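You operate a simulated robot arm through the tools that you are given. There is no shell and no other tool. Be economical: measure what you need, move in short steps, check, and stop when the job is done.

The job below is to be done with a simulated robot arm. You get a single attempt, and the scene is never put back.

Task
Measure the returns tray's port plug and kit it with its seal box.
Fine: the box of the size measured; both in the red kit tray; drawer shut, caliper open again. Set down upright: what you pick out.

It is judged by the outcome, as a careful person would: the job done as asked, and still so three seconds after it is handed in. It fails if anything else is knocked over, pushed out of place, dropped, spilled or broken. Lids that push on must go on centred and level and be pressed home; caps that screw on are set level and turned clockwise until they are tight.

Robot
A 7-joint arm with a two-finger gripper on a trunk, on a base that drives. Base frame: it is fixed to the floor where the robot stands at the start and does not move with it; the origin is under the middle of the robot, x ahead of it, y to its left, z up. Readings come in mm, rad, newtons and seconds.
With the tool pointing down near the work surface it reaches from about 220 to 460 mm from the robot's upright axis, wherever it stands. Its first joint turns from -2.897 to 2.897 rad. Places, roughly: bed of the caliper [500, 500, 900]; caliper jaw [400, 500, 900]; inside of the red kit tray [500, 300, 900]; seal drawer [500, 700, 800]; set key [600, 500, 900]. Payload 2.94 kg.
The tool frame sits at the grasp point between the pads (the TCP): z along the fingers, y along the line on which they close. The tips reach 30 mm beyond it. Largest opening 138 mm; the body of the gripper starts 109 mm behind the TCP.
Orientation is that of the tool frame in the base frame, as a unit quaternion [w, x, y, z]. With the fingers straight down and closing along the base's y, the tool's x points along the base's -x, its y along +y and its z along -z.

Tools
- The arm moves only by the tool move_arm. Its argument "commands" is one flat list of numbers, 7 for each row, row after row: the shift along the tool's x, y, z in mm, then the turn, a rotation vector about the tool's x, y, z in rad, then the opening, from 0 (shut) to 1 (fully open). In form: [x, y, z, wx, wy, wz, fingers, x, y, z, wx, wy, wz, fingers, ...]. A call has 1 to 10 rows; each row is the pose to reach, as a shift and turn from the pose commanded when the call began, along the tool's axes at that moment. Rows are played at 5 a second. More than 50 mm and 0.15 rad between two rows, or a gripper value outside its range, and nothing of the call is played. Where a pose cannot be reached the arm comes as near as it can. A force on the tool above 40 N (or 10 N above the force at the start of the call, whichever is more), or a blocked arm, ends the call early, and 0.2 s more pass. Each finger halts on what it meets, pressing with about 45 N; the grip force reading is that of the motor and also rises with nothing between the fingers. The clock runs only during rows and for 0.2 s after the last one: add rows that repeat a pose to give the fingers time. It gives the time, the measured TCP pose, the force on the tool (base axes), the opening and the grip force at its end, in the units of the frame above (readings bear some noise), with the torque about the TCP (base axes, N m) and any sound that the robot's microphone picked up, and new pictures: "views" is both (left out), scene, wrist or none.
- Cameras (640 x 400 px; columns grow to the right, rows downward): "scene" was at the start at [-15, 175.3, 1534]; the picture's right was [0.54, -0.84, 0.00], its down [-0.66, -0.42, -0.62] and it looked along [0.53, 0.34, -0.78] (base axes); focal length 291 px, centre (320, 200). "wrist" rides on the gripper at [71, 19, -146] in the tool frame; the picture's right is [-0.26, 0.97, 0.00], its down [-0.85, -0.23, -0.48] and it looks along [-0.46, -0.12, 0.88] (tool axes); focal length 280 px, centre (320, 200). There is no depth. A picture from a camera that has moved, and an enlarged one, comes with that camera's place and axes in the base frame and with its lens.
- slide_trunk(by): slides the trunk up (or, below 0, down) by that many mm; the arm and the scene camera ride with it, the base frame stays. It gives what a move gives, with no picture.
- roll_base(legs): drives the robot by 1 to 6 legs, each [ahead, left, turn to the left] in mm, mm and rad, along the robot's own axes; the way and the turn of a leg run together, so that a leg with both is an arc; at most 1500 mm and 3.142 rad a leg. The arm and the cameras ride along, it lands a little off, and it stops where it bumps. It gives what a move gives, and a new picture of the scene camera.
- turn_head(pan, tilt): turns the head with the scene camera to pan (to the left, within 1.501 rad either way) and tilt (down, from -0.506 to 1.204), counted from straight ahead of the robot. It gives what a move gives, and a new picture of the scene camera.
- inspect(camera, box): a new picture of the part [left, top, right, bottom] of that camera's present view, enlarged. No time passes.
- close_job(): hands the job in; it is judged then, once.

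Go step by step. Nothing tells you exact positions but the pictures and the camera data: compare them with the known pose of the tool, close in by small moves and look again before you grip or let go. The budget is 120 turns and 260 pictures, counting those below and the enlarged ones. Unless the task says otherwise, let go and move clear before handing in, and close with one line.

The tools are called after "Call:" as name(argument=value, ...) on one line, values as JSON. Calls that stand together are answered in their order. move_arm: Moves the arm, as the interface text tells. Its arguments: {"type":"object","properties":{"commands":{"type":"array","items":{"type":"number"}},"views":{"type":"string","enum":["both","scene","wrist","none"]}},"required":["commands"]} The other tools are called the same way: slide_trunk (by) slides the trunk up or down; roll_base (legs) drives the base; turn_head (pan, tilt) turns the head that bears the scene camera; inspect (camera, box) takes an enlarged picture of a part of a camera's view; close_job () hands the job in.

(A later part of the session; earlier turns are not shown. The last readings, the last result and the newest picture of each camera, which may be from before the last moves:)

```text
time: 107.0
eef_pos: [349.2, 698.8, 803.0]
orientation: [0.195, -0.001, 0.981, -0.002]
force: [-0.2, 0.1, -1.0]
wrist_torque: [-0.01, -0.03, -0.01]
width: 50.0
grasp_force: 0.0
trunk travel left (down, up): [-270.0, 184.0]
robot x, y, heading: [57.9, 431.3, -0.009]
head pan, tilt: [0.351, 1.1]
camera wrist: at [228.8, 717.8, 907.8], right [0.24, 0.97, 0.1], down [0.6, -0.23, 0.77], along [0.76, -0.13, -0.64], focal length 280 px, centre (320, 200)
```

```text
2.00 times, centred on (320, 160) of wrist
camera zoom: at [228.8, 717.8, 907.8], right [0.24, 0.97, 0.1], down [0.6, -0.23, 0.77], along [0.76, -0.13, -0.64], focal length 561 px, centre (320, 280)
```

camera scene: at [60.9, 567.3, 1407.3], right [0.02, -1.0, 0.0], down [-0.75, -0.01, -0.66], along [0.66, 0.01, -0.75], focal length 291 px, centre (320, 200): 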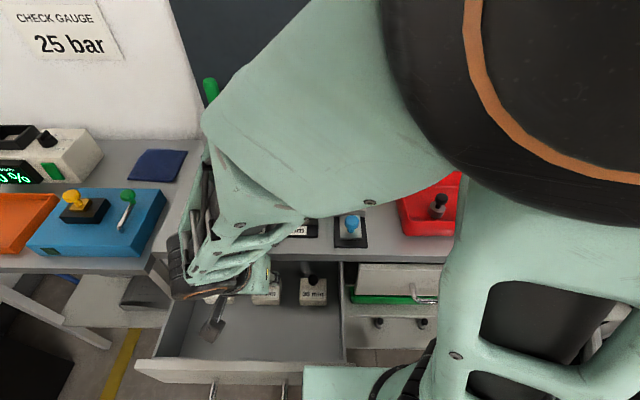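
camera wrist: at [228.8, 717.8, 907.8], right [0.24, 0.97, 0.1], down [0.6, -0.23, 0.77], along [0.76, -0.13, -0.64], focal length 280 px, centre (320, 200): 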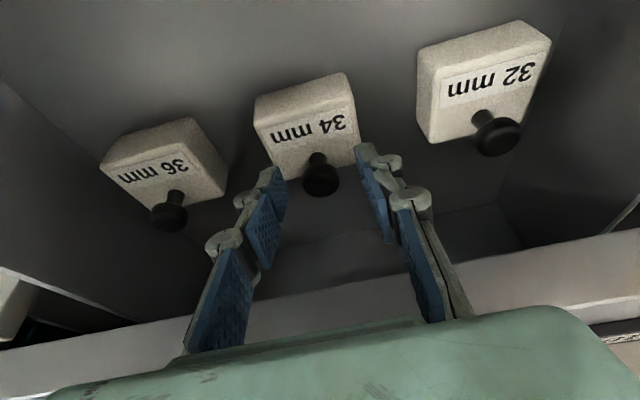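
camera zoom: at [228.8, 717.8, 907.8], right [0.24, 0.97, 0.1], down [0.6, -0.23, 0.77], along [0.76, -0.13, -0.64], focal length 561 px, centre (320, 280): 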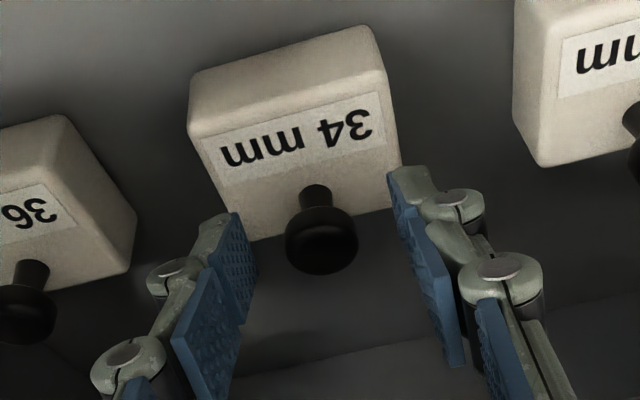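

The knob sits between the pads like the plug's did. Closing.

Call:
move_arm(commands=[0, 0, 0, 0, 0, 0, 0.25, 0, 0, 0, 0, 0, 0, 0.12, 0, 0, 0, 0, 0, 0, 0.1, 0, 0, 0, 0, 0, 0, 0.1], views="wrist")

Call:
inspect(camera="wrist", box=[200, 60, 440, 260])

```text
time: 108.0
eef_pos: [349.5, 697.8, 801.8]
orientation: [0.196, -0.001, 0.981, -0.003]
force: [-0.2, -0.4, -0.7]
wrist_torque: [-0.03, 0.0, 0.01]
width: 22.6
grasp_force: 45.5
trunk travel left (down, up): [-270.0, 184.0]
robot x, y, heading: [55.3, 429.6, -0.008]
head pan, tilt: [0.351, 1.1]
camera wrist: at [228.8, 717.8, 907.9], right [0.24, 0.97, 0.1], down [0.6, -0.23, 0.77], along [0.76, -0.13, -0.64], focal length 280 px, centre (320, 200)
```

wrist: 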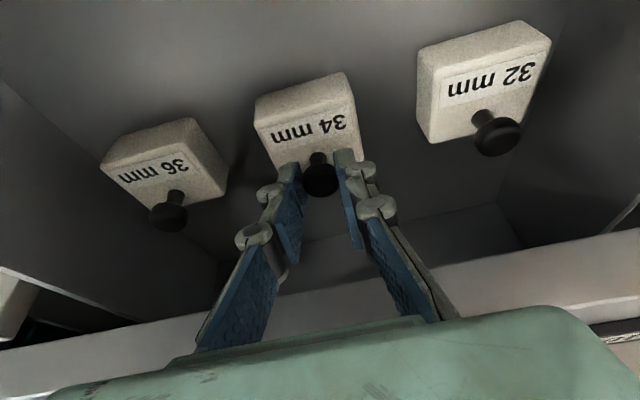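

```text
2.00 times, centred on (320, 160) of wrist
camera zoom: at [228.8, 717.8, 907.9], right [0.24, 0.97, 0.1], down [0.6, -0.23, 0.77], along [0.76, -0.13, -0.64], focal length 561 px, centre (320, 280)
```

zoom: 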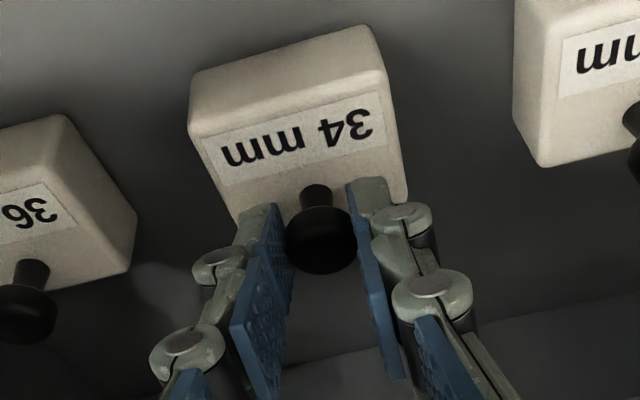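

Gripped at 22.6 mm. I'll lift ~12 mm, then draw the box 65 mm forward, out from under the bench edge.

Call:
move_arm(commands=[-2.3, 0, -5.5, 0, 0, 0, 0.1, -4.6, 0, -11.1, 0, 0, 0, 0.1, 5, 0, -15, 0, 0, 0, 0.1, 13.9, 0, -18.8, 0, 0, 0, 0.1, 23, 0, -22.6, 0, 0, 0, 0.1, 32.3, 0, -26.5, 0, 0, 0, 0.1, 44, 0, -31.3, 0, 0, 0, 0.1, 55.4, 0, -36.1, 0, 0, 0, 0.1, 55.4, 0, -36.1, 0, 0, 0, 0.1])

Call:
inspect(camera="wrist", box=[200, 60, 440, 260])

```text
time: 110.0
eef_pos: [283.2, 697.5, 812.7]
orientation: [0.194, 0.0, 0.981, -0.005]
force: [0.1, 0.0, -1.0]
wrist_torque: [0.02, 0.01, 0.02]
width: 22.7
grasp_force: 44.5
trunk travel left (down, up): [-270.0, 184.0]
robot x, y, heading: [61.4, 433.5, -0.009]
head pan, tilt: [0.351, 1.1]
camera scene: at [47.1, 586.5, 1394.0], right [0.3, -0.95, 0.0], down [-0.82, -0.26, -0.51], along [0.48, 0.15, -0.86], focal length 291 px, centre (320, 200)
camera wrist: at [163.1, 718.2, 919.2], right [0.24, 0.97, 0.09], down [0.6, -0.22, 0.77], along [0.76, -0.13, -0.64], focal length 280 px, centre (320, 200)
```

scene: 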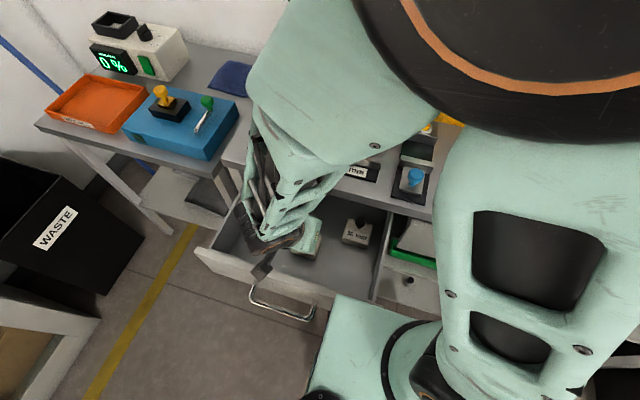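
wrist: 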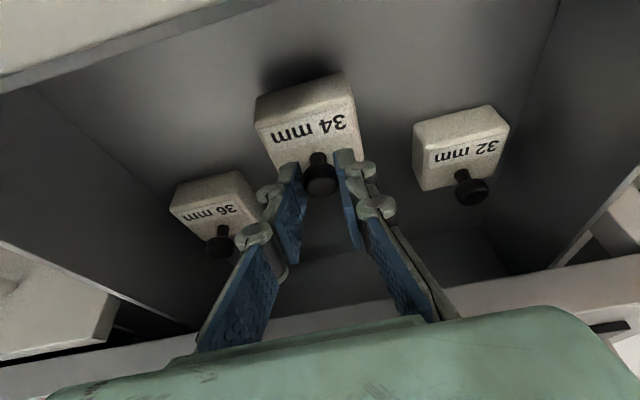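

```text
2.00 times, centred on (320, 160) of wrist
camera zoom: at [163.1, 718.2, 919.2], right [0.24, 0.97, 0.09], down [0.6, -0.22, 0.77], along [0.76, -0.13, -0.64], focal length 561 px, centre (320, 280)
```

zoom: 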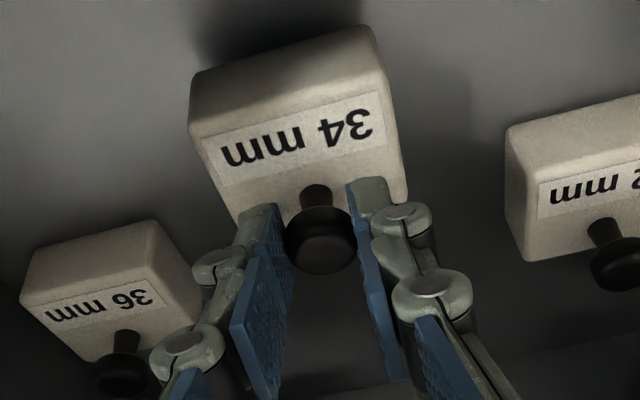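

The box is out and held upright. I'll raise the trunk by 130 mm, which lifts everything straight up, and then un-tilt the gripper.

Call:
slide_trunk(by=130)

Call:
move_arm(commands=[0, 0, 0, 0, 0.13, 0, 0.1, -5, 0, -10, 0, 0.26, 0, 0.1, -10, 0, -25, 0, 0.39, 0, 0.1, -20, 0, -40, 0, 0.39, 0, 0.1, -20, 0, -40, 0, 0.39, 0, 0.1])

```text
time: 111.6
eef_pos: [283.6, 699.7, 944.0]
orientation: [0.194, -0.001, 0.981, -0.003]
force: [-0.3, -0.8, -0.7]
wrist_torque: [-0.01, -0.02, -0.02]
width: 22.5
grasp_force: 45.0
trunk travel left (down, up): [-400.0, 54.0]
robot x, y, heading: [61.1, 430.8, -0.013]
head pan, tilt: [0.351, 1.1]
```

```text
time: 112.8
eef_pos: [287.5, 700.0, 989.2]
orientation: [0.0, 0.0, 1.0, -0.002]
force: [0.1, 0.4, -0.2]
wrist_torque: [-0.04, -0.04, -0.02]
width: 22.4
grasp_force: 45.1
trunk travel left (down, up): [-400.0, 54.0]
robot x, y, heading: [60.4, 430.4, -0.01]
head pan, tilt: [0.351, 1.1]
camera scene: at [42.4, 587.3, 1520.0], right [0.34, -0.94, 0.0], down [-0.84, -0.3, -0.45], along [0.43, 0.15, -0.89], focal length 291 px, centre (320, 200)
camera wrist: at [216.7, 719.6, 1132.9], right [0.26, 0.96, 0.0], down [0.85, -0.23, 0.48], along [0.46, -0.13, -0.88], focal length 280 px, centre (320, 200)
```

scene: 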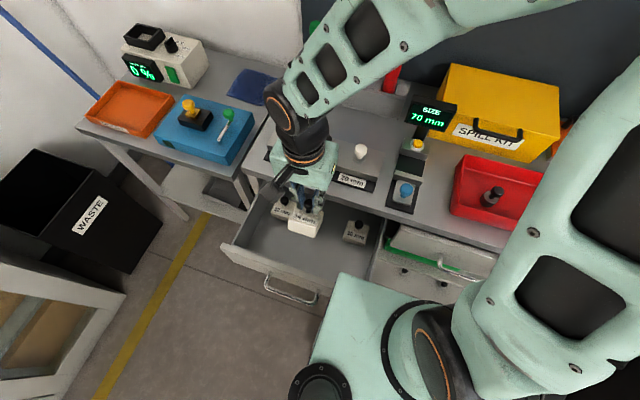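
wrist: 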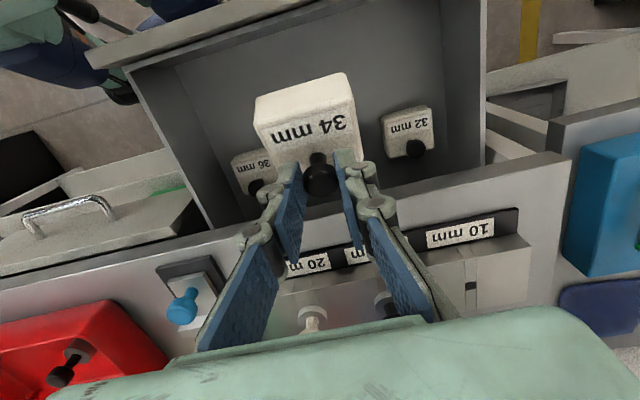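

The box tilted along with the tool (it was gripped with the tool at an angle), so I must restore the -0.39 rad tilt to have it upright when placing. I'll re-tilt, rise, and drive right toward the kit tray.

Call:
move_arm(commands=[-10, 0, -10, 0, -0.13, 0, 0.1, -20, 0, -25, 0, -0.26, 0, 0.1, -30, 0, -45, 0, -0.385, 0, 0.1, -40, 0, -55, 0, -0.385, 0, 0.1, -40, 0, -55, 0, -0.385, 0, 0.1], views="none")

Call:
roll_base(legs=[[0, -180, 0]])

```text
time: 113.5
eef_pos: [292.0, 670.4, 959.7]
orientation: [0.081, 0.005, 0.995, -0.065]
force: [0.0, -0.5, -0.7]
wrist_torque: [0.0, 0.02, 0.0]
width: 22.7
grasp_force: 45.7
trunk travel left (down, up): [-400.0, 54.0]
robot x, y, heading: [59.6, 428.6, -0.01]
head pan, tilt: [0.351, 1.1]
stopped in row 3: the arm was blocked; the commanded pose is now the measured one
```

```text
time: 115.7
eef_pos: [288.5, 493.0, 958.9]
orientation: [0.081, 0.003, 0.995, -0.065]
force: [0.5, 0.4, -0.6]
wrist_torque: [0.01, 0.0, 0.0]
width: 22.7
grasp_force: 45.2
trunk travel left (down, up): [-400.0, 54.0]
robot x, y, heading: [58.4, 254.2, -0.005]
head pan, tilt: [0.351, 1.1]
camera scene: at [34.0, 416.8, 1517.4], right [0.48, -0.87, 0.0], down [-0.8, -0.44, -0.42], along [0.36, 0.2, -0.91], focal length 291 px, centre (320, 200)
```

scene: 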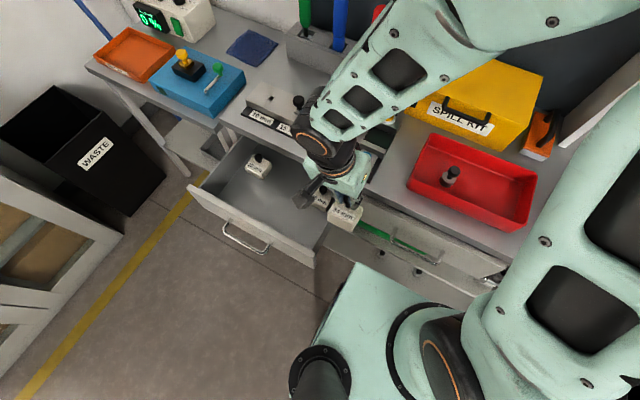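

The arm was at a fold limit, but the drive succeeded and the box is still held. I'll extend outward and up while restoring the tilt.

Call:
move_arm(commands=[-14, -12, -14, -0.03, -0.055, 0.005, 0.1, -30, -24, -28, -0.065, -0.11, 0.01, 0.1, -48, -34, -42, -0.097, -0.165, 0.015, 0.1, -65, -42, -58, -0.129, -0.22, 0.019, 0.1, -65, -42, -58, -0.129, -0.22, 0.019, 0.1])

```text
time: 116.5
eef_pos: [300.3, 441.2, 951.2]
orientation: [0.08, 0.004, 0.994, -0.079]
force: [0.3, -0.1, -1.2]
wrist_torque: [-0.01, 0.01, 0.0]
width: 22.6
grasp_force: 45.2
trunk travel left (down, up): [-400.0, 54.0]
robot x, y, heading: [56.9, 253.0, -0.007]
head pan, tilt: [0.351, 1.1]
stopped in row 3: the arm was blocked; the commanded pose is now the measured one
camera scene: at [37.3, 415.7, 1519.1], right [0.44, -0.9, 0.0], down [-0.8, -0.4, -0.44], along [0.4, 0.2, -0.9], focal length 291 px, centre (320, 200)
camera wrist: at [207.8, 482.0, 1077.0], right [0.28, 0.95, -0.11], down [0.76, -0.15, 0.64], along [0.59, -0.26, -0.76], focal length 280 px, centre (320, 200)
```

scene: 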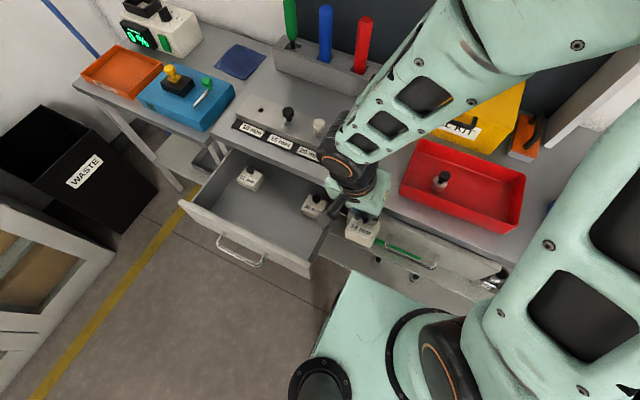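
wrist: 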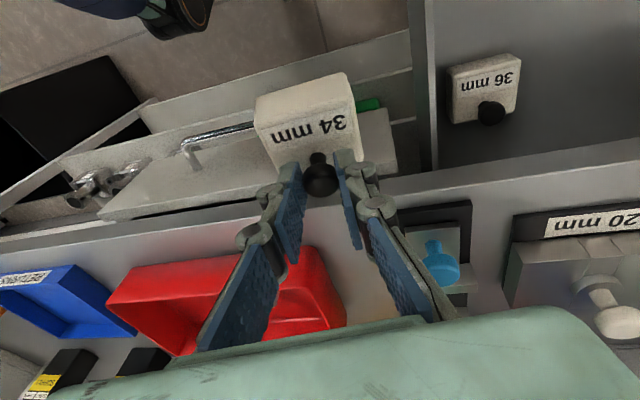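

Limit again with this tilt when folded. I'll level the tool, rise, extend out, and tilt later at a larger radius.

Call:
move_arm(commands=[0, 0, -12, -0.05, 0.05, 0, 0.1, 0, 0, -25, -0.1, 0.1, 0, 0.1, -5, -5, -40, -0.158, 0.16, -0.008, 0.1, -10, -10, -55, -0.158, 0.16, -0.008, 0.1, -10, -10, -55, -0.158, 0.16, -0.008, 0.1])

```text
time: 117.9
eef_pos: [282.5, 431.5, 981.3]
orientation: [-0.053, 0.003, 0.998, -0.021]
force: [0.2, 0.4, 0.3]
wrist_torque: [0.01, -0.02, -0.01]
width: 22.8
grasp_force: 45.1
trunk travel left (down, up): [-400.0, 54.0]
robot x, y, heading: [59.8, 252.1, -0.006]
head pan, tilt: [0.351, 1.1]
stopped in row 5: the arm was blocked; the commanded pose is now the measured one
camera scene: at [41.2, 408.8, 1520.2], right [0.33, -0.94, 0.0], down [-0.84, -0.29, -0.46], along [0.43, 0.15, -0.89], focal length 291 px, centre (320, 200)
camera wrist: at [227.8, 456.2, 1130.6], right [0.26, 0.96, -0.07], down [0.89, -0.22, 0.39], along [0.36, -0.16, -0.92], focal length 280 px, centre (320, 200)
```

scene: 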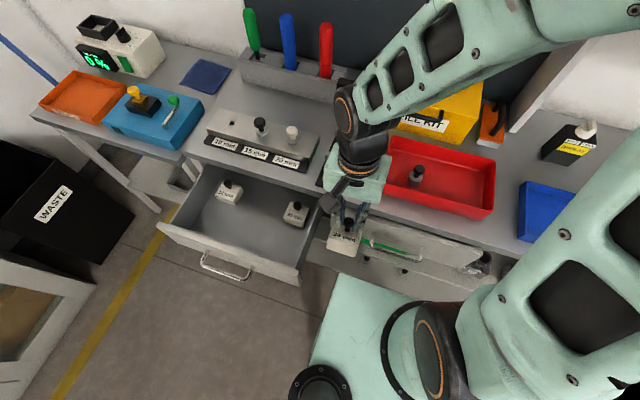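
wrist: 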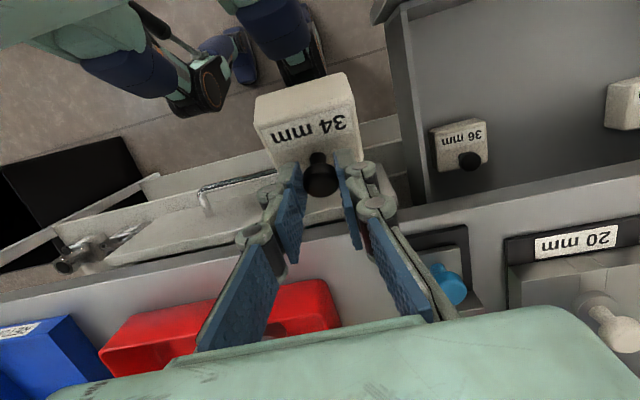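

The arm is too folded; I'll extend it outward over the bench (between caliper and tray height) while levelling.

Call:
move_arm(commands=[-15, -8, -6, -0.02, -0.04, 0, 0.1, -30, -16, -12, -0.042, -0.08, -0.006, 0.1, -48, -24, -20, -0.042, -0.106, -0.006, 0.1, -66, -32, -30, -0.042, -0.106, -0.006, 0.1, -84, -40, -42, -0.042, -0.106, -0.006, 0.1, -100, -48, -52, -0.042, -0.106, -0.006, 0.1, -100, -48, -52, -0.042, -0.106, -0.006, 0.1])

```text
time: 119.5
eef_pos: [387.7, 385.7, 1023.2]
orientation: [0.0, 0.0, 1.0, 0.0]
force: [-0.7, -1.0, -1.0]
wrist_torque: [0.01, 0.01, -0.01]
width: 22.5
grasp_force: 45.0
trunk travel left (down, up): [-400.0, 54.0]
robot x, y, heading: [59.2, 254.9, -0.005]
head pan, tilt: [0.351, 1.1]
camera scene: at [40.8, 409.2, 1519.9], right [0.34, -0.94, 0.0], down [-0.84, -0.3, -0.45], along [0.43, 0.15, -0.89], focal length 291 px, centre (320, 200)
camera wrist: at [318.0, 404.0, 1168.2], right [0.26, 0.97, 0.0], down [0.85, -0.23, 0.48], along [0.46, -0.12, -0.88], focal length 280 px, centre (320, 200)
```

scene: 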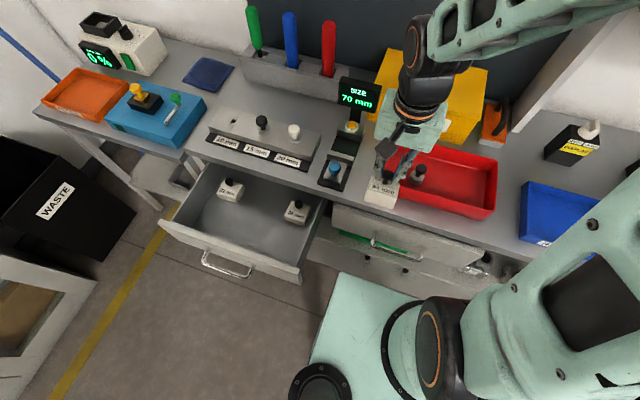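
wrist: 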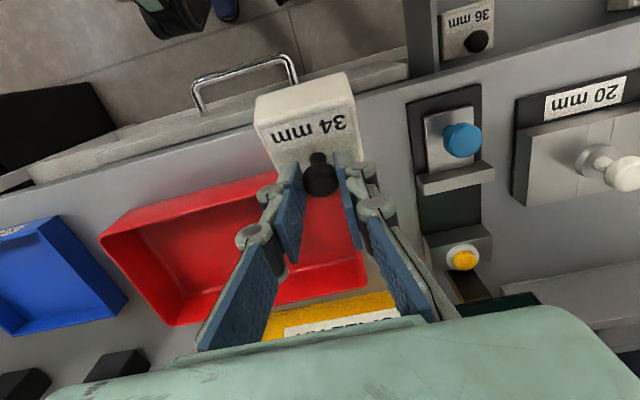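

Straight and clear. I'll carry the box over the right half of the kit tray, passing well above the plug.

Call:
move_arm(commands=[-5, -35, -15, 0, 0, 0, 0.1, -15, -70, -25, 0, 0, 0, 0.1, -30, -105, -25, 0, 0, 0, 0.1, -45, -140, -25, 0, 0, 0, 0.1, -62, -175, -25, 0, 0, 0, 0.1, -70, -178, -25, 0, -0.13, 0, 0.1, -75, -178, -25, 0, -0.26, 0, 0.1, -80, -178, -25, 0, -0.387, 0, 0.1, -80, -178, -25, 0, -0.387, 0, 0.1])

Call:
inspect(camera="scene", box=[340, 90, 540, 240])

```text
time: 121.5
eef_pos: [467.3, 207.1, 1049.0]
orientation: [0.193, -0.002, 0.981, -0.001]
force: [-0.3, 0.2, -0.4]
wrist_torque: [-0.01, 0.01, 0.01]
width: 22.9
grasp_force: 45.4
trunk travel left (down, up): [-400.0, 54.0]
robot x, y, heading: [57.4, 252.9, -0.009]
head pan, tilt: [0.351, 1.1]
camera scene: at [40.8, 409.1, 1519.9], right [0.34, -0.94, 0.0], down [-0.84, -0.3, -0.45], along [0.43, 0.15, -0.89], focal length 291 px, centre (320, 200)
camera wrist: at [347.2, 225.3, 1155.4], right [0.24, 0.97, 0.1], down [0.6, -0.23, 0.76], along [0.76, -0.12, -0.64], focal length 280 px, centre (320, 200)
```

scene: 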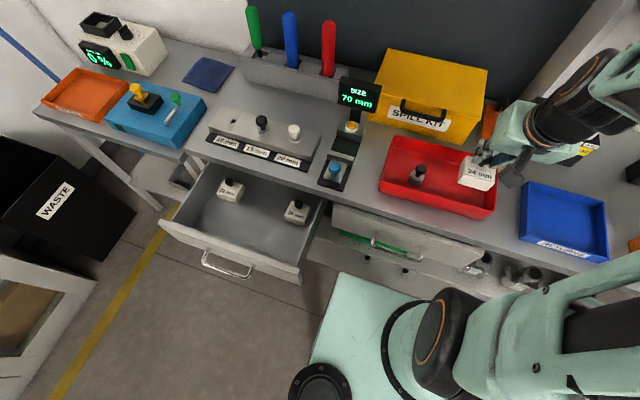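
wrist: 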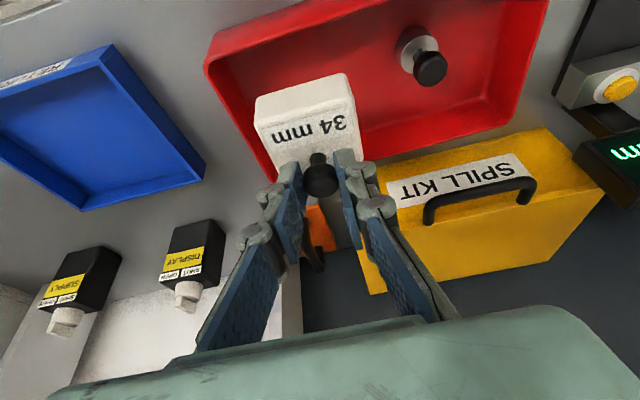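

```text
2.67 times, centred on (440, 165) of scene
camera zoom: at [40.8, 409.1, 1519.9], right [0.34, -0.94, 0.0], down [-0.84, -0.3, -0.45], along [0.43, 0.15, -0.89], focal length 775 px, centre (0, 293)
```

zoom: 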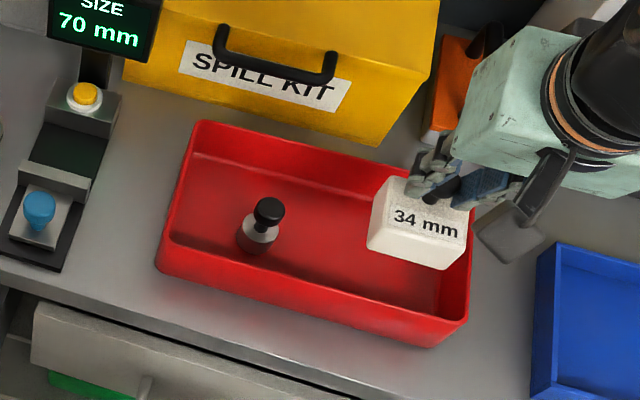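

The box is upright over the tray's right half. I'll nudge it a bit inward and lower it near the floor.

Call:
move_arm(commands=[4, 8, 30, 0, 0, 0, 0.1, 15, 8, 58, 0, 0, 0, 0.1, 25.4, 8, 81.5, 0, 0, 0, 0.1, 25.4, 8, 81.5, 0, 0, 0, 0.1])

Call:
inspect(camera="scene", box=[360, 100, 520, 230])

Call:
inspect(camera="wrist", box=[180, 20, 460, 240])

```text
time: 122.5
eef_pos: [475.9, 215.5, 963.9]
orientation: [0.192, -0.001, 0.981, 0.0]
force: [0.0, 0.4, -0.6]
wrist_torque: [0.01, 0.01, 0.04]
width: 22.7
grasp_force: 45.6
trunk travel left (down, up): [-400.0, 54.0]
robot x, y, heading: [54.5, 252.4, -0.007]
head pan, tilt: [0.351, 1.1]
camera scene: at [40.8, 409.2, 1519.9], right [0.34, -0.94, 0.0], down [-0.84, -0.3, -0.45], along [0.43, 0.15, -0.89], focal length 291 px, centre (320, 200)
camera wrist: at [356.6, 233.0, 1070.6], right [0.24, 0.97, 0.1], down [0.61, -0.23, 0.76], along [0.76, -0.12, -0.64], focal length 280 px, centre (320, 200)
```

scene: 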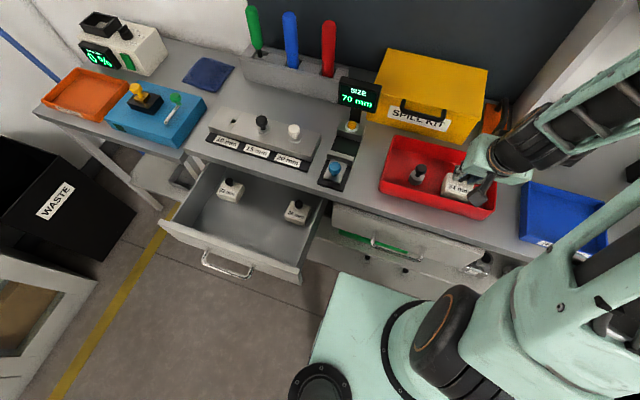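
wrist: 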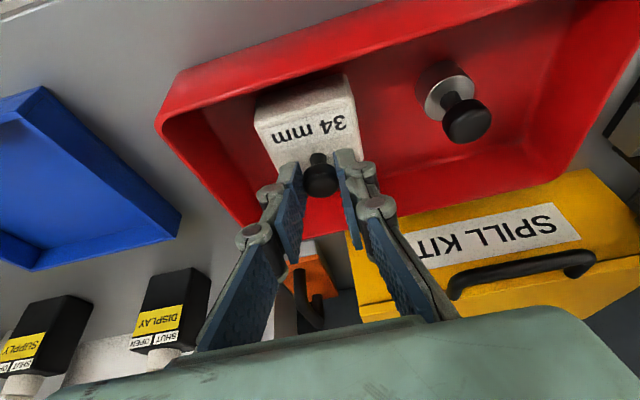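

```text
3.08 times, centred on (440, 165) of scene
camera zoom: at [40.8, 409.2, 1519.9], right [0.34, -0.94, 0.0], down [-0.84, -0.3, -0.45], along [0.43, 0.15, -0.89], focal length 895 px, centre (-49, 308)
```

zoom: 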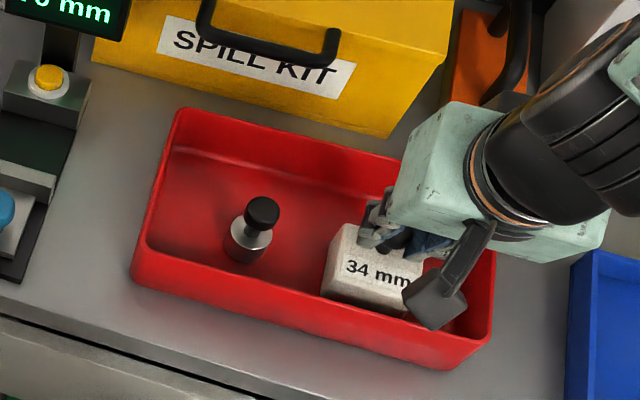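

```text
1.82 times, centred on (320, 130) of wrist
camera zoom: at [356.6, 233.0, 1070.6], right [0.24, 0.97, 0.1], down [0.61, -0.23, 0.76], along [0.76, -0.12, -0.64], focal length 510 px, centre (320, 327)
```

zoom: 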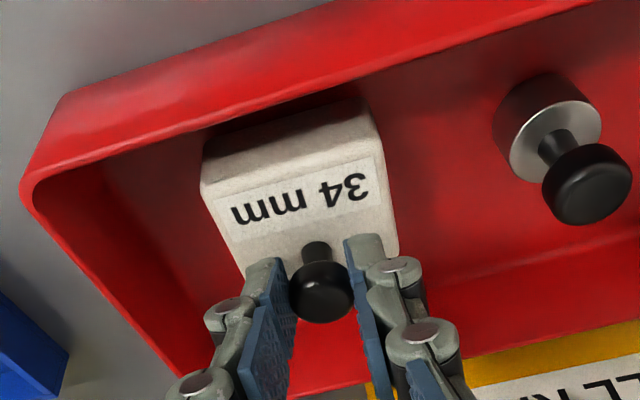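

Well placed inside the tray. I'll step down until contact.

Call:
move_arm(commands=[1.5, 0, 3.7, 0, 0, 0, 0.1, 3.1, 0, 7.4, 0, 0, 0, 0.1, 3.1, 0, 7.4, 0, 0, 0, 0.1], views="none")

Call:
move_arm(commands=[0.8, 0, 1.8, 0, 0, 0, 0.1, 1.5, 0, 3.7, 0, 0, 0, 0.1, 1.5, 0, 3.7, 0, 0, 0, 0.1], views="none")

Call:
move_arm(commands=[0.5, 0, 1.2, 0, 0, 0, 0.1, 1.1, 0, 2.7, 0, 0, 0, 0.1, 1.1, 0, 2.7, 0, 0, 0, 0.1], views="wrist")

```text
time: 123.3
eef_pos: [475.4, 214.4, 958.4]
orientation: [0.196, 0.0, 0.981, -0.001]
force: [-2.1, -1.3, 29.7]
wrist_torque: [-0.02, 0.57, -0.03]
width: 22.7
grasp_force: 45.5
trunk travel left (down, up): [-400.0, 54.0]
robot x, y, heading: [60.4, 250.1, -0.01]
head pan, tilt: [0.351, 1.1]
```

```text
time: 123.8
eef_pos: [479.2, 212.9, 956.8]
orientation: [0.199, -0.002, 0.98, -0.001]
force: [-3.2, -0.7, 18.5]
wrist_torque: [0.13, 0.16, 0.0]
width: 22.0
grasp_force: 45.3
trunk travel left (down, up): [-400.0, 54.0]
robot x, y, heading: [58.1, 251.1, -0.006]
head pan, tilt: [0.351, 1.1]
stopped in row 2: the force on the tool passed its limit at 41 N (the readings are from after the stop); the commanded pose is now the measured one
```

```text
time: 124.4
eef_pos: [481.3, 213.3, 956.5]
orientation: [0.204, -0.002, 0.979, -0.003]
force: [-3.8, 1.5, 20.1]
wrist_torque: [0.11, 0.32, 0.02]
width: 22.1
grasp_force: 45.1
trunk travel left (down, up): [-400.0, 54.0]
robot x, y, heading: [57.9, 253.8, -0.009]
head pan, tilt: [0.351, 1.1]
stopped in row 2: the force on the tool passed its limit at 41 N (the readings are from after the stop); the commanded pose is now the measured one
camera wrist: at [358.8, 232.5, 1060.0], right [0.24, 0.97, 0.1], down [0.59, -0.22, 0.78], along [0.77, -0.13, -0.62], focal length 280 px, centre (320, 200)
```

wrist: 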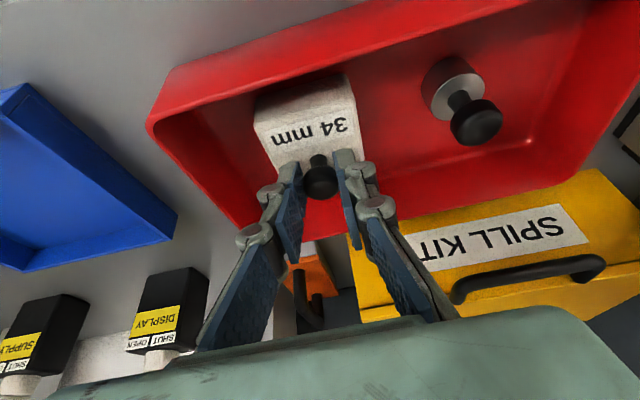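

The box landed at z≈958; I pressed a touch too far. I'll ease up by ~2 mm, and check the force is small before opening.

Call:
move_arm(commands=[-0.4, 0, -1, 0, 0.01, 0, 0.1, -0.8, 0, -1.8, 0, 0.02, 0, 0.1, -0.8, 0, -1.8, 0, 0.02, 0, 0.1], views="none")

Call:
inspect(camera="scene", box=[400, 130, 500, 220])

```text
time: 125.2
eef_pos: [483.0, 213.7, 956.6]
orientation: [0.192, -0.002, 0.981, -0.002]
force: [4.1, -0.5, 14.0]
wrist_torque: [0.01, -0.72, -0.03]
width: 22.2
grasp_force: 45.0
trunk travel left (down, up): [-400.0, 54.0]
robot x, y, heading: [60.3, 250.9, -0.002]
head pan, tilt: [0.351, 1.1]
```

```text
4.44 times, centred on (450, 175) of scene
camera zoom: at [40.1, 409.3, 1519.9], right [0.34, -0.94, 0.0], down [-0.84, -0.3, -0.45], along [0.43, 0.15, -0.89], focal length 1292 px, centre (-258, 311)
```

zoom: 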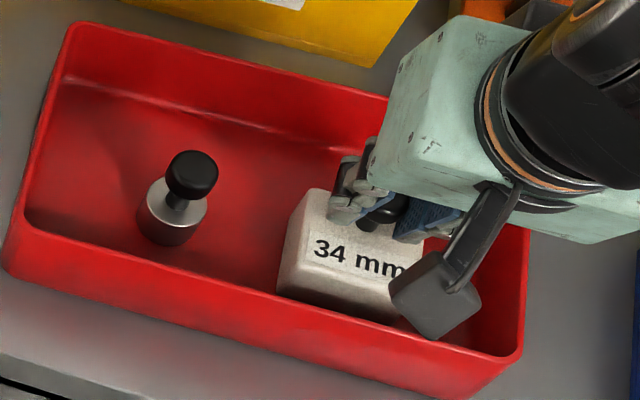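

The box is flat on the tray floor. I'll ease a last millimetre, open, and withdraw along the tool axis.

Call:
move_arm(commands=[-0.4, 0, -1, 0, 0, 0, 0.1, -0.4, 0, -1, 0, 0, 0, 0.2, -0.4, 0, -1, 0, 0, 0, 0.34, -0.4, 0, -1, 0, 0, 0, 0.36, -0.4, 0, -30, 0, 0, 0, 0.36, -0.4, 0, -65, 0, 0, 0, 0.36, -15, 10, -100, 0, 0.1, 0, 0.36, -25, 15, -115, 0, 0.24, 0, 0.36, -30, 20, -125, 0, 0.38, 0, 0.36, -30, 20, -125, 0, 0.38, 0, 0.36])

Call:
inspect(camera="scene", box=[360, 100, 520, 230])

Call:
inspect(camera="wrist", box=[180, 20, 500, 260])

```text
time: 127.4
eef_pos: [462.3, 234.6, 1083.8]
orientation: [0.002, -0.001, 1.0, -0.003]
force: [-1.2, 0.2, -0.4]
wrist_torque: [0.0, 0.03, -0.03]
width: 49.7
grasp_force: 0.0
trunk travel left (down, up): [-400.0, 54.0]
robot x, y, heading: [60.4, 256.8, -0.009]
head pan, tilt: [0.351, 1.1]
camera scene: at [40.6, 409.2, 1519.9], right [0.34, -0.94, 0.0], down [-0.84, -0.3, -0.45], along [0.43, 0.15, -0.89], focal length 291 px, centre (320, 200)
camera wrist: at [391.9, 253.5, 1227.7], right [0.26, 0.97, 0.0], down [0.85, -0.23, 0.48], along [0.46, -0.13, -0.88], focal length 280 px, centre (320, 200)
```

scene: 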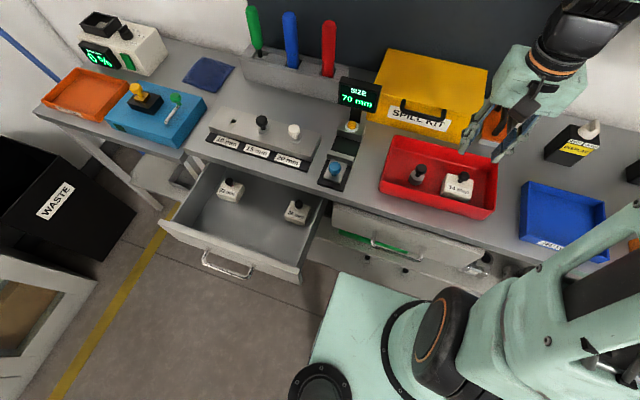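
wrist: 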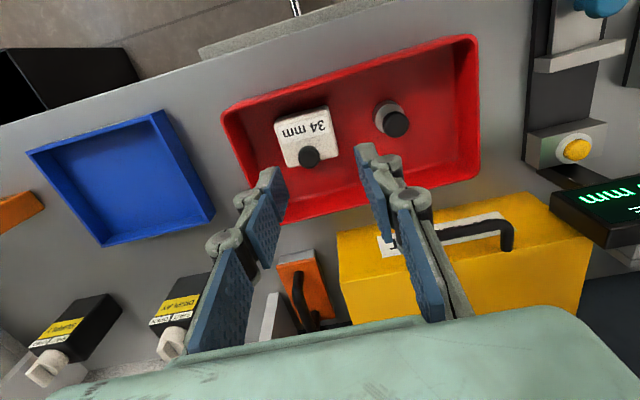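

```text
3.08 times, centred on (440, 165) of scene
camera zoom: at [40.6, 409.2, 1519.9], right [0.34, -0.94, 0.0], down [-0.84, -0.3, -0.45], along [0.43, 0.15, -0.89], focal length 895 px, centre (-49, 308)
```

zoom: 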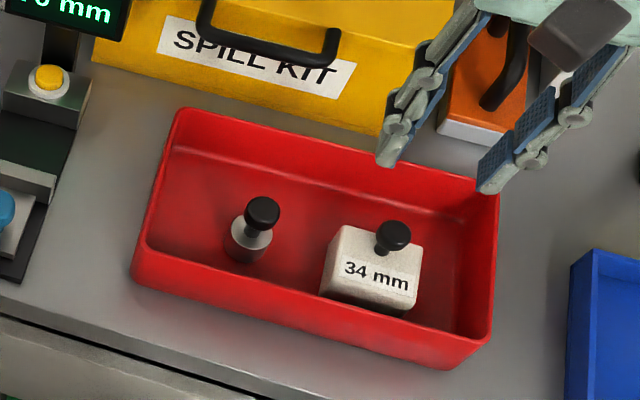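

```text
1.67 times, centred on (340, 140) of wrist
camera zoom: at [391.9, 253.5, 1227.7], right [0.26, 0.97, 0.0], down [0.85, -0.23, 0.48], along [0.46, -0.13, -0.88], focal length 467 px, centre (287, 300)
```

zoom: 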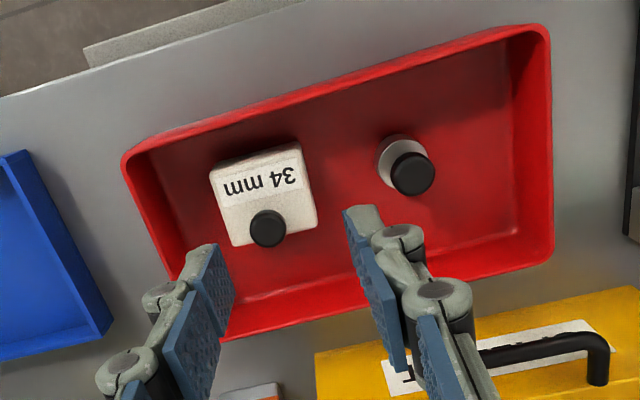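

Both plug and 34 mm box stand upright in the red tray. Now to shut the drawer: I'll back off, drive left, and swing the arm round with closed fingers in front of the handle.

Call:
roll_base(legs=[[-60, 0, 0], [0, 175, 0]])

Call:
move_arm(commands=[10, 40, 0, 0, 0, 0, 0.2, 25, 80, 0, 0, 0, 0, 0.1, 45, 120, 0, 0, 0, -0.1, 0, 70, 155, 0, 0, 0, -0.2, 0, 95, 190, 0, 0, 0, -0.3, 0, 120, 220, 0, 0, 0, -0.4, 0, 145, 245, 10, 0, 0, -0.5, 0, 165, 265, 20, 0, 0, -0.6, 0, 165, 265, 20, 0, 0, -0.6, 0])

```text
time: 130.1
eef_pos: [405.1, 408.7, 1083.9]
orientation: [0.001, 0.001, 1.0, -0.002]
force: [-0.4, 0.0, 0.2]
wrist_torque: [0.01, -0.01, 0.01]
width: 49.8
grasp_force: 0.1
trunk travel left (down, up): [-400.0, 54.0]
robot x, y, heading: [0.3, 429.7, -0.013]
head pan, tilt: [0.351, 1.1]
camera scene: at [-16.8, 584.7, 1519.9], right [0.33, -0.94, 0.0], down [-0.84, -0.3, -0.45], along [0.43, 0.15, -0.89], focal length 291 px, centre (320, 200)
```

scene: 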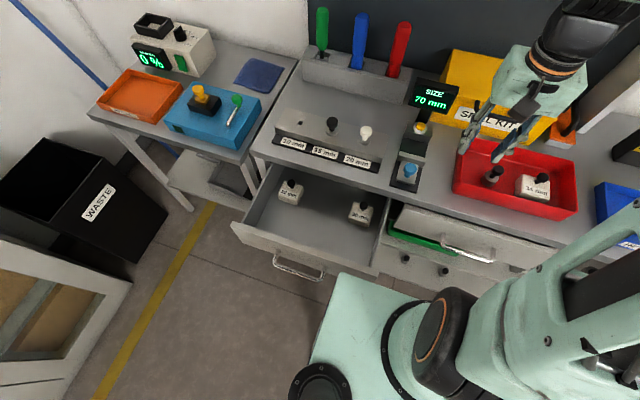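

```text
time: 132.1
eef_pos: [241.2, 667.6, 1055.6]
orientation: [-0.006, -0.289, 0.957, -0.003]
force: [-0.4, 0.6, 0.7]
wrist_torque: [-0.01, 0.01, -0.01]
width: 0.0
grasp_force: 28.5
trunk travel left (down, up): [-400.0, 54.0]
robot x, y, heading: [0.3, 430.9, -0.008]
head pan, tilt: [0.351, 1.1]
camera scene: at [-24.3, 591.3, 1516.3], right [0.47, -0.88, 0.0], down [-0.81, -0.43, -0.4], along [0.35, 0.19, -0.92], focal length 291 px, centre (320, 200)
camera wrist: at [173.8, 646.7, 1201.3], right [-0.31, 0.95, -0.01], down [0.84, 0.28, 0.46], along [0.44, 0.14, -0.89], focal length 280 px, centre (320, 200)
```

scene: 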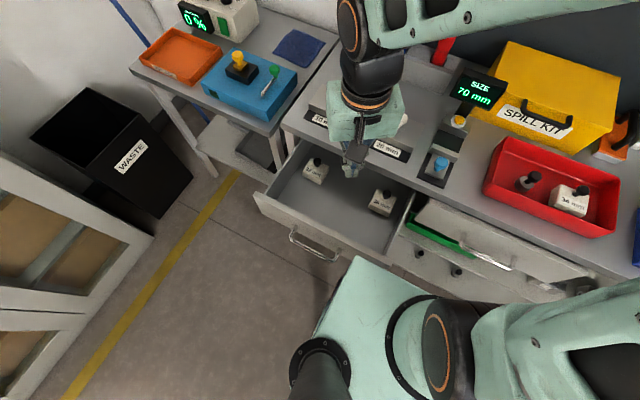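
wrist: 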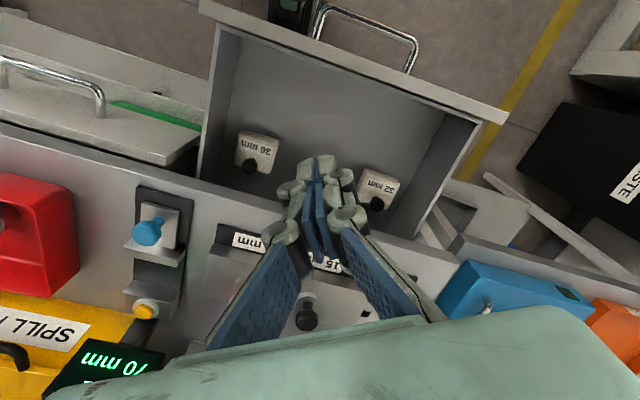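

I'll come down a bit, then move out over the drawer front to a point ahead of the handle.

Call:
move_arm(commands=[5, 5, 45, 0, 0, 0, 0, 15, 15, 90, 0, 0, 0, 0, 32, 30, 125, 0, 0, -0.05, 0, 50, 48, 145, 0, 0, -0.1, 0, 70, 67, 148, 0, 0, -0.15, 0, 90, 86, 148, 0, 0, -0.2, 0, 111, 106, 148, 0, 0, -0.2, 0, 111, 106, 148, 0, 0, -0.2, 0])

```text
time: 133.9
eef_pos: [88.6, 696.8, 913.1]
orientation: [0.001, -0.389, 0.921, -0.003]
force: [0.0, -0.1, 0.4]
wrist_torque: [-0.01, -0.02, -0.03]
width: 0.0
grasp_force: 28.4
trunk travel left (down, up): [-400.0, 54.0]
robot x, y, heading: [0.2, 427.7, -0.005]
head pan, tilt: [0.351, 1.1]
camera scene: at [-15.5, 584.6, 1521.1], right [0.33, -0.94, 0.0], down [-0.83, -0.29, -0.47], along [0.44, 0.15, -0.88], focal length 291 px, centre (320, 200)
camera wrist: at [24.4, 660.1, 1057.0], right [-0.51, 0.86, -0.01], down [0.76, 0.45, 0.48], along [0.41, 0.24, -0.88], focal length 280 px, centre (320, 200)
```

scene: 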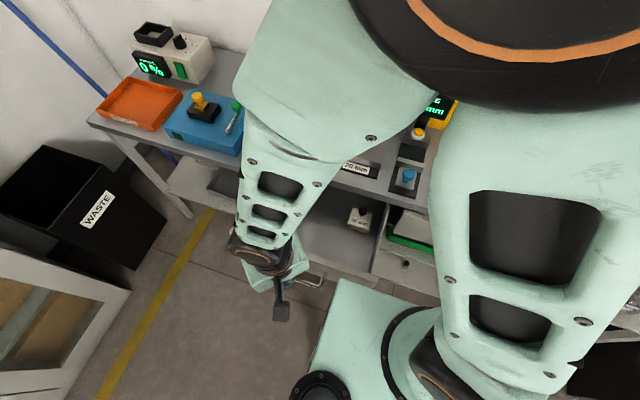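
wrist: 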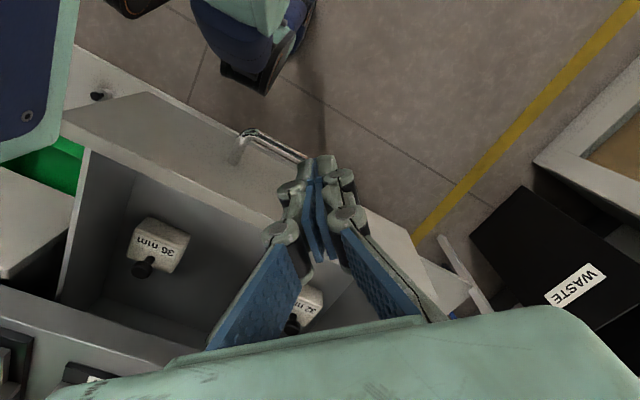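

Call:
move_arm(commands=[0, 0, 40, 0, 0, 0, 0, 0, 0, 80, 0, 0, 0, 0, 0, 0, 110, 0, 0, 0, 0, 0, 0, 124, 0, 0, 0, 0, 0, 0, 124, 0, 0, 0, 0])

Call:
inspect(camera="wrist", box=[160, 60, 480, 300])

```text
time: 135.1
eef_pos: [89.2, 696.6, 790.1]
orientation: [0.001, -0.39, 0.921, -0.002]
force: [0.0, -0.4, 0.2]
wrist_torque: [-0.02, 0.04, -0.02]
width: 0.2
grasp_force: 28.4
trunk travel left (down, up): [-400.0, 54.0]
robot x, y, heading: [1.8, 425.1, -0.011]
head pan, tilt: [0.351, 1.1]
camera scene: at [-16.8, 584.5, 1519.9], right [0.33, -0.94, 0.0], down [-0.84, -0.3, -0.45], along [0.43, 0.15, -0.89], focal length 291 px, centre (320, 200)
camera wrist: at [26.1, 658.9, 933.0], right [-0.51, 0.86, -0.01], down [0.76, 0.45, 0.48], along [0.41, 0.24, -0.88], focal length 280 px, centre (320, 200)
```

scene: 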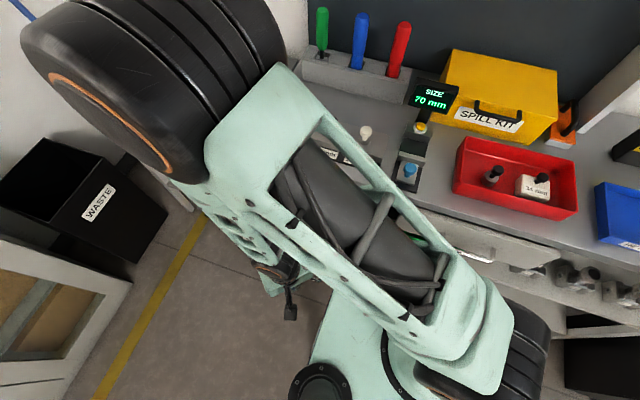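
wrist: 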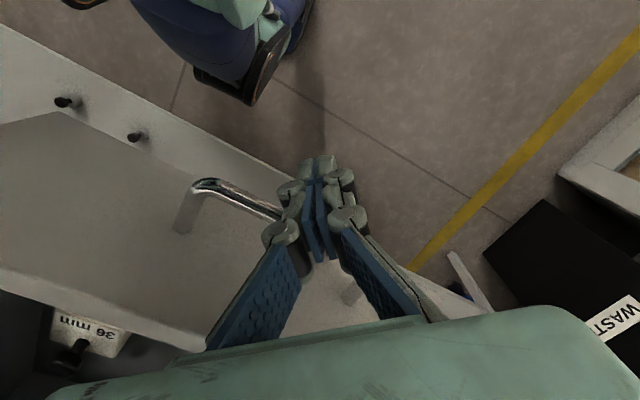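

```text
1.67 times, centred on (320, 180) of wrist
camera zoom: at [26.1, 658.9, 933.0], right [-0.51, 0.86, -0.01], down [0.76, 0.45, 0.48], along [0.41, 0.24, -0.88], focal length 467 px, centre (320, 233)
```

zoom: 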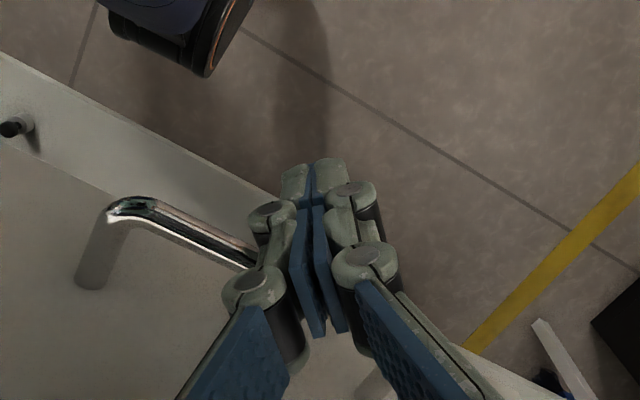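

The fist is just in front of the handle bar. I'll push the drawer in gently.

Call:
move_arm(commands=[-4.2, -4.3, 0, 0, 0, 0, 0, -7, -7.2, 0, 0, 0, 0, 0, -10, -10.3, 0, 0, 0, 0, 0, -13, -13.4, 0, 0, 0, 0, 0, -17, -17.5, 0, 0, 0, 0, 0, -22, -22.7, 0, 0, 0, 0, 0, -28, -28.9, 0, 0, 0, 0, 0, -34, -35, 0, 0, 0, 0, 0, -41, -42.3, 0, 0, 0, 0, 0, -48, -49.5, 0, 0, 0, 0, 0], views="wrist")

```text
time: 137.3
eef_pos: [159.4, 696.1, 788.8]
orientation: [0.001, -0.388, 0.922, -0.003]
force: [0.1, 0.3, -0.3]
wrist_torque: [0.02, -0.04, 0.06]
width: 0.0
grasp_force: 28.8
trunk travel left (down, up): [-400.0, 54.0]
robot x, y, heading: [4.2, 428.0, -0.012]
head pan, tilt: [0.351, 1.1]
camera wrist: at [96.6, 659.3, 933.3], right [-0.51, 0.86, -0.01], down [0.76, 0.45, 0.48], along [0.41, 0.24, -0.88], focal length 280 px, centre (320, 200)
```

wrist: 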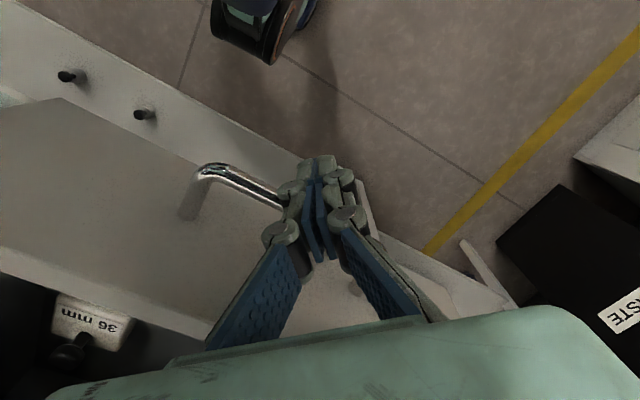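

The drawer slides in smoothly. Continuing.

Call:
move_arm(commands=[-7, -7.2, 0, 0, 0, 0, 0, -14, -14.4, 0, 0, 0, 0, 0, -21, -21.6, 0, 0, 0, 0, 0, -28, -28.8, 0, 0, 0, 0, 0, -35, -36, 0, 0, 0, 0, 0, -42, -43.2, 0, 0, 0, 0, 0, -49, -50.4, 0, 0, 0, 0, 0, -56, -57.6, 0, 0, 0, 0, 0, -63, -64.8, 0, 0, 0, 0, 0, -70, -72, 0, 0, 0, 0, 0], views="wrist")

```text
time: 139.5
eef_pos: [259.3, 697.0, 788.7]
orientation: [0.001, -0.389, 0.921, -0.003]
force: [0.4, 0.4, -0.3]
wrist_torque: [0.01, 0.02, 0.0]
width: 0.2
grasp_force: 28.5
trunk travel left (down, up): [-400.0, 54.0]
robot x, y, heading: [-0.7, 425.2, -0.016]
head pan, tilt: [0.351, 1.1]
camera wrist: at [196.3, 659.4, 933.1], right [-0.51, 0.86, -0.01], down [0.76, 0.45, 0.48], along [0.41, 0.24, -0.88], focal length 280 px, centre (320, 200)
```

wrist: 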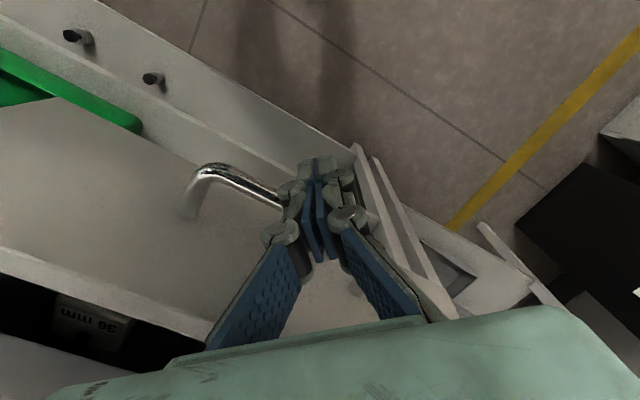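

Call:
move_arm(commands=[-5, -5.2, 0, 0, 0, 0, 0, -10, -10.3, 0, 0, 0, 0, 0, -14, -14.4, 0, 0, 0, 0, 0, -18, -18.5, 0, 0, 0, 0, 0, -21, -21.6, 0, 0, 0, 0, 0, -24, -24.7, 0, 0, 0, 0, 0, -26, -26.8, 0, 0, 0, 0, 0, -28, -28.8, 0, 0, 0, 0, 0, -30, -30.9, 0, 0, 0, 0, 0, -32, -33, 0, 0, 0, 0, 0], views="wrist")

```text
time: 141.7
eef_pos: [293.8, 696.6, 788.8]
orientation: [-0.007, -0.393, 0.919, -0.003]
force: [-6.6, 1.9, 1.3]
wrist_torque: [0.04, 0.05, -0.03]
width: 0.0
grasp_force: 28.4
trunk travel left (down, up): [-400.0, 54.0]
robot x, y, heading: [3.3, 425.5, -0.004]
head pan, tilt: [0.351, 1.1]
stopped in row 10: the force on the tool passed its limit at 42 N (the readings are from after the stop); the commanded pose is now the measured one
camera wrist: at [232.4, 659.3, 933.7], right [-0.52, 0.86, 0.0], down [0.76, 0.46, 0.46], along [0.4, 0.24, -0.89], focal length 280 px, centre (320, 200)
```

wrist: 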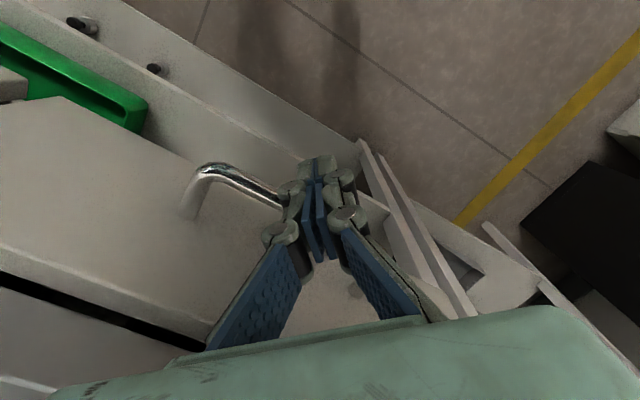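

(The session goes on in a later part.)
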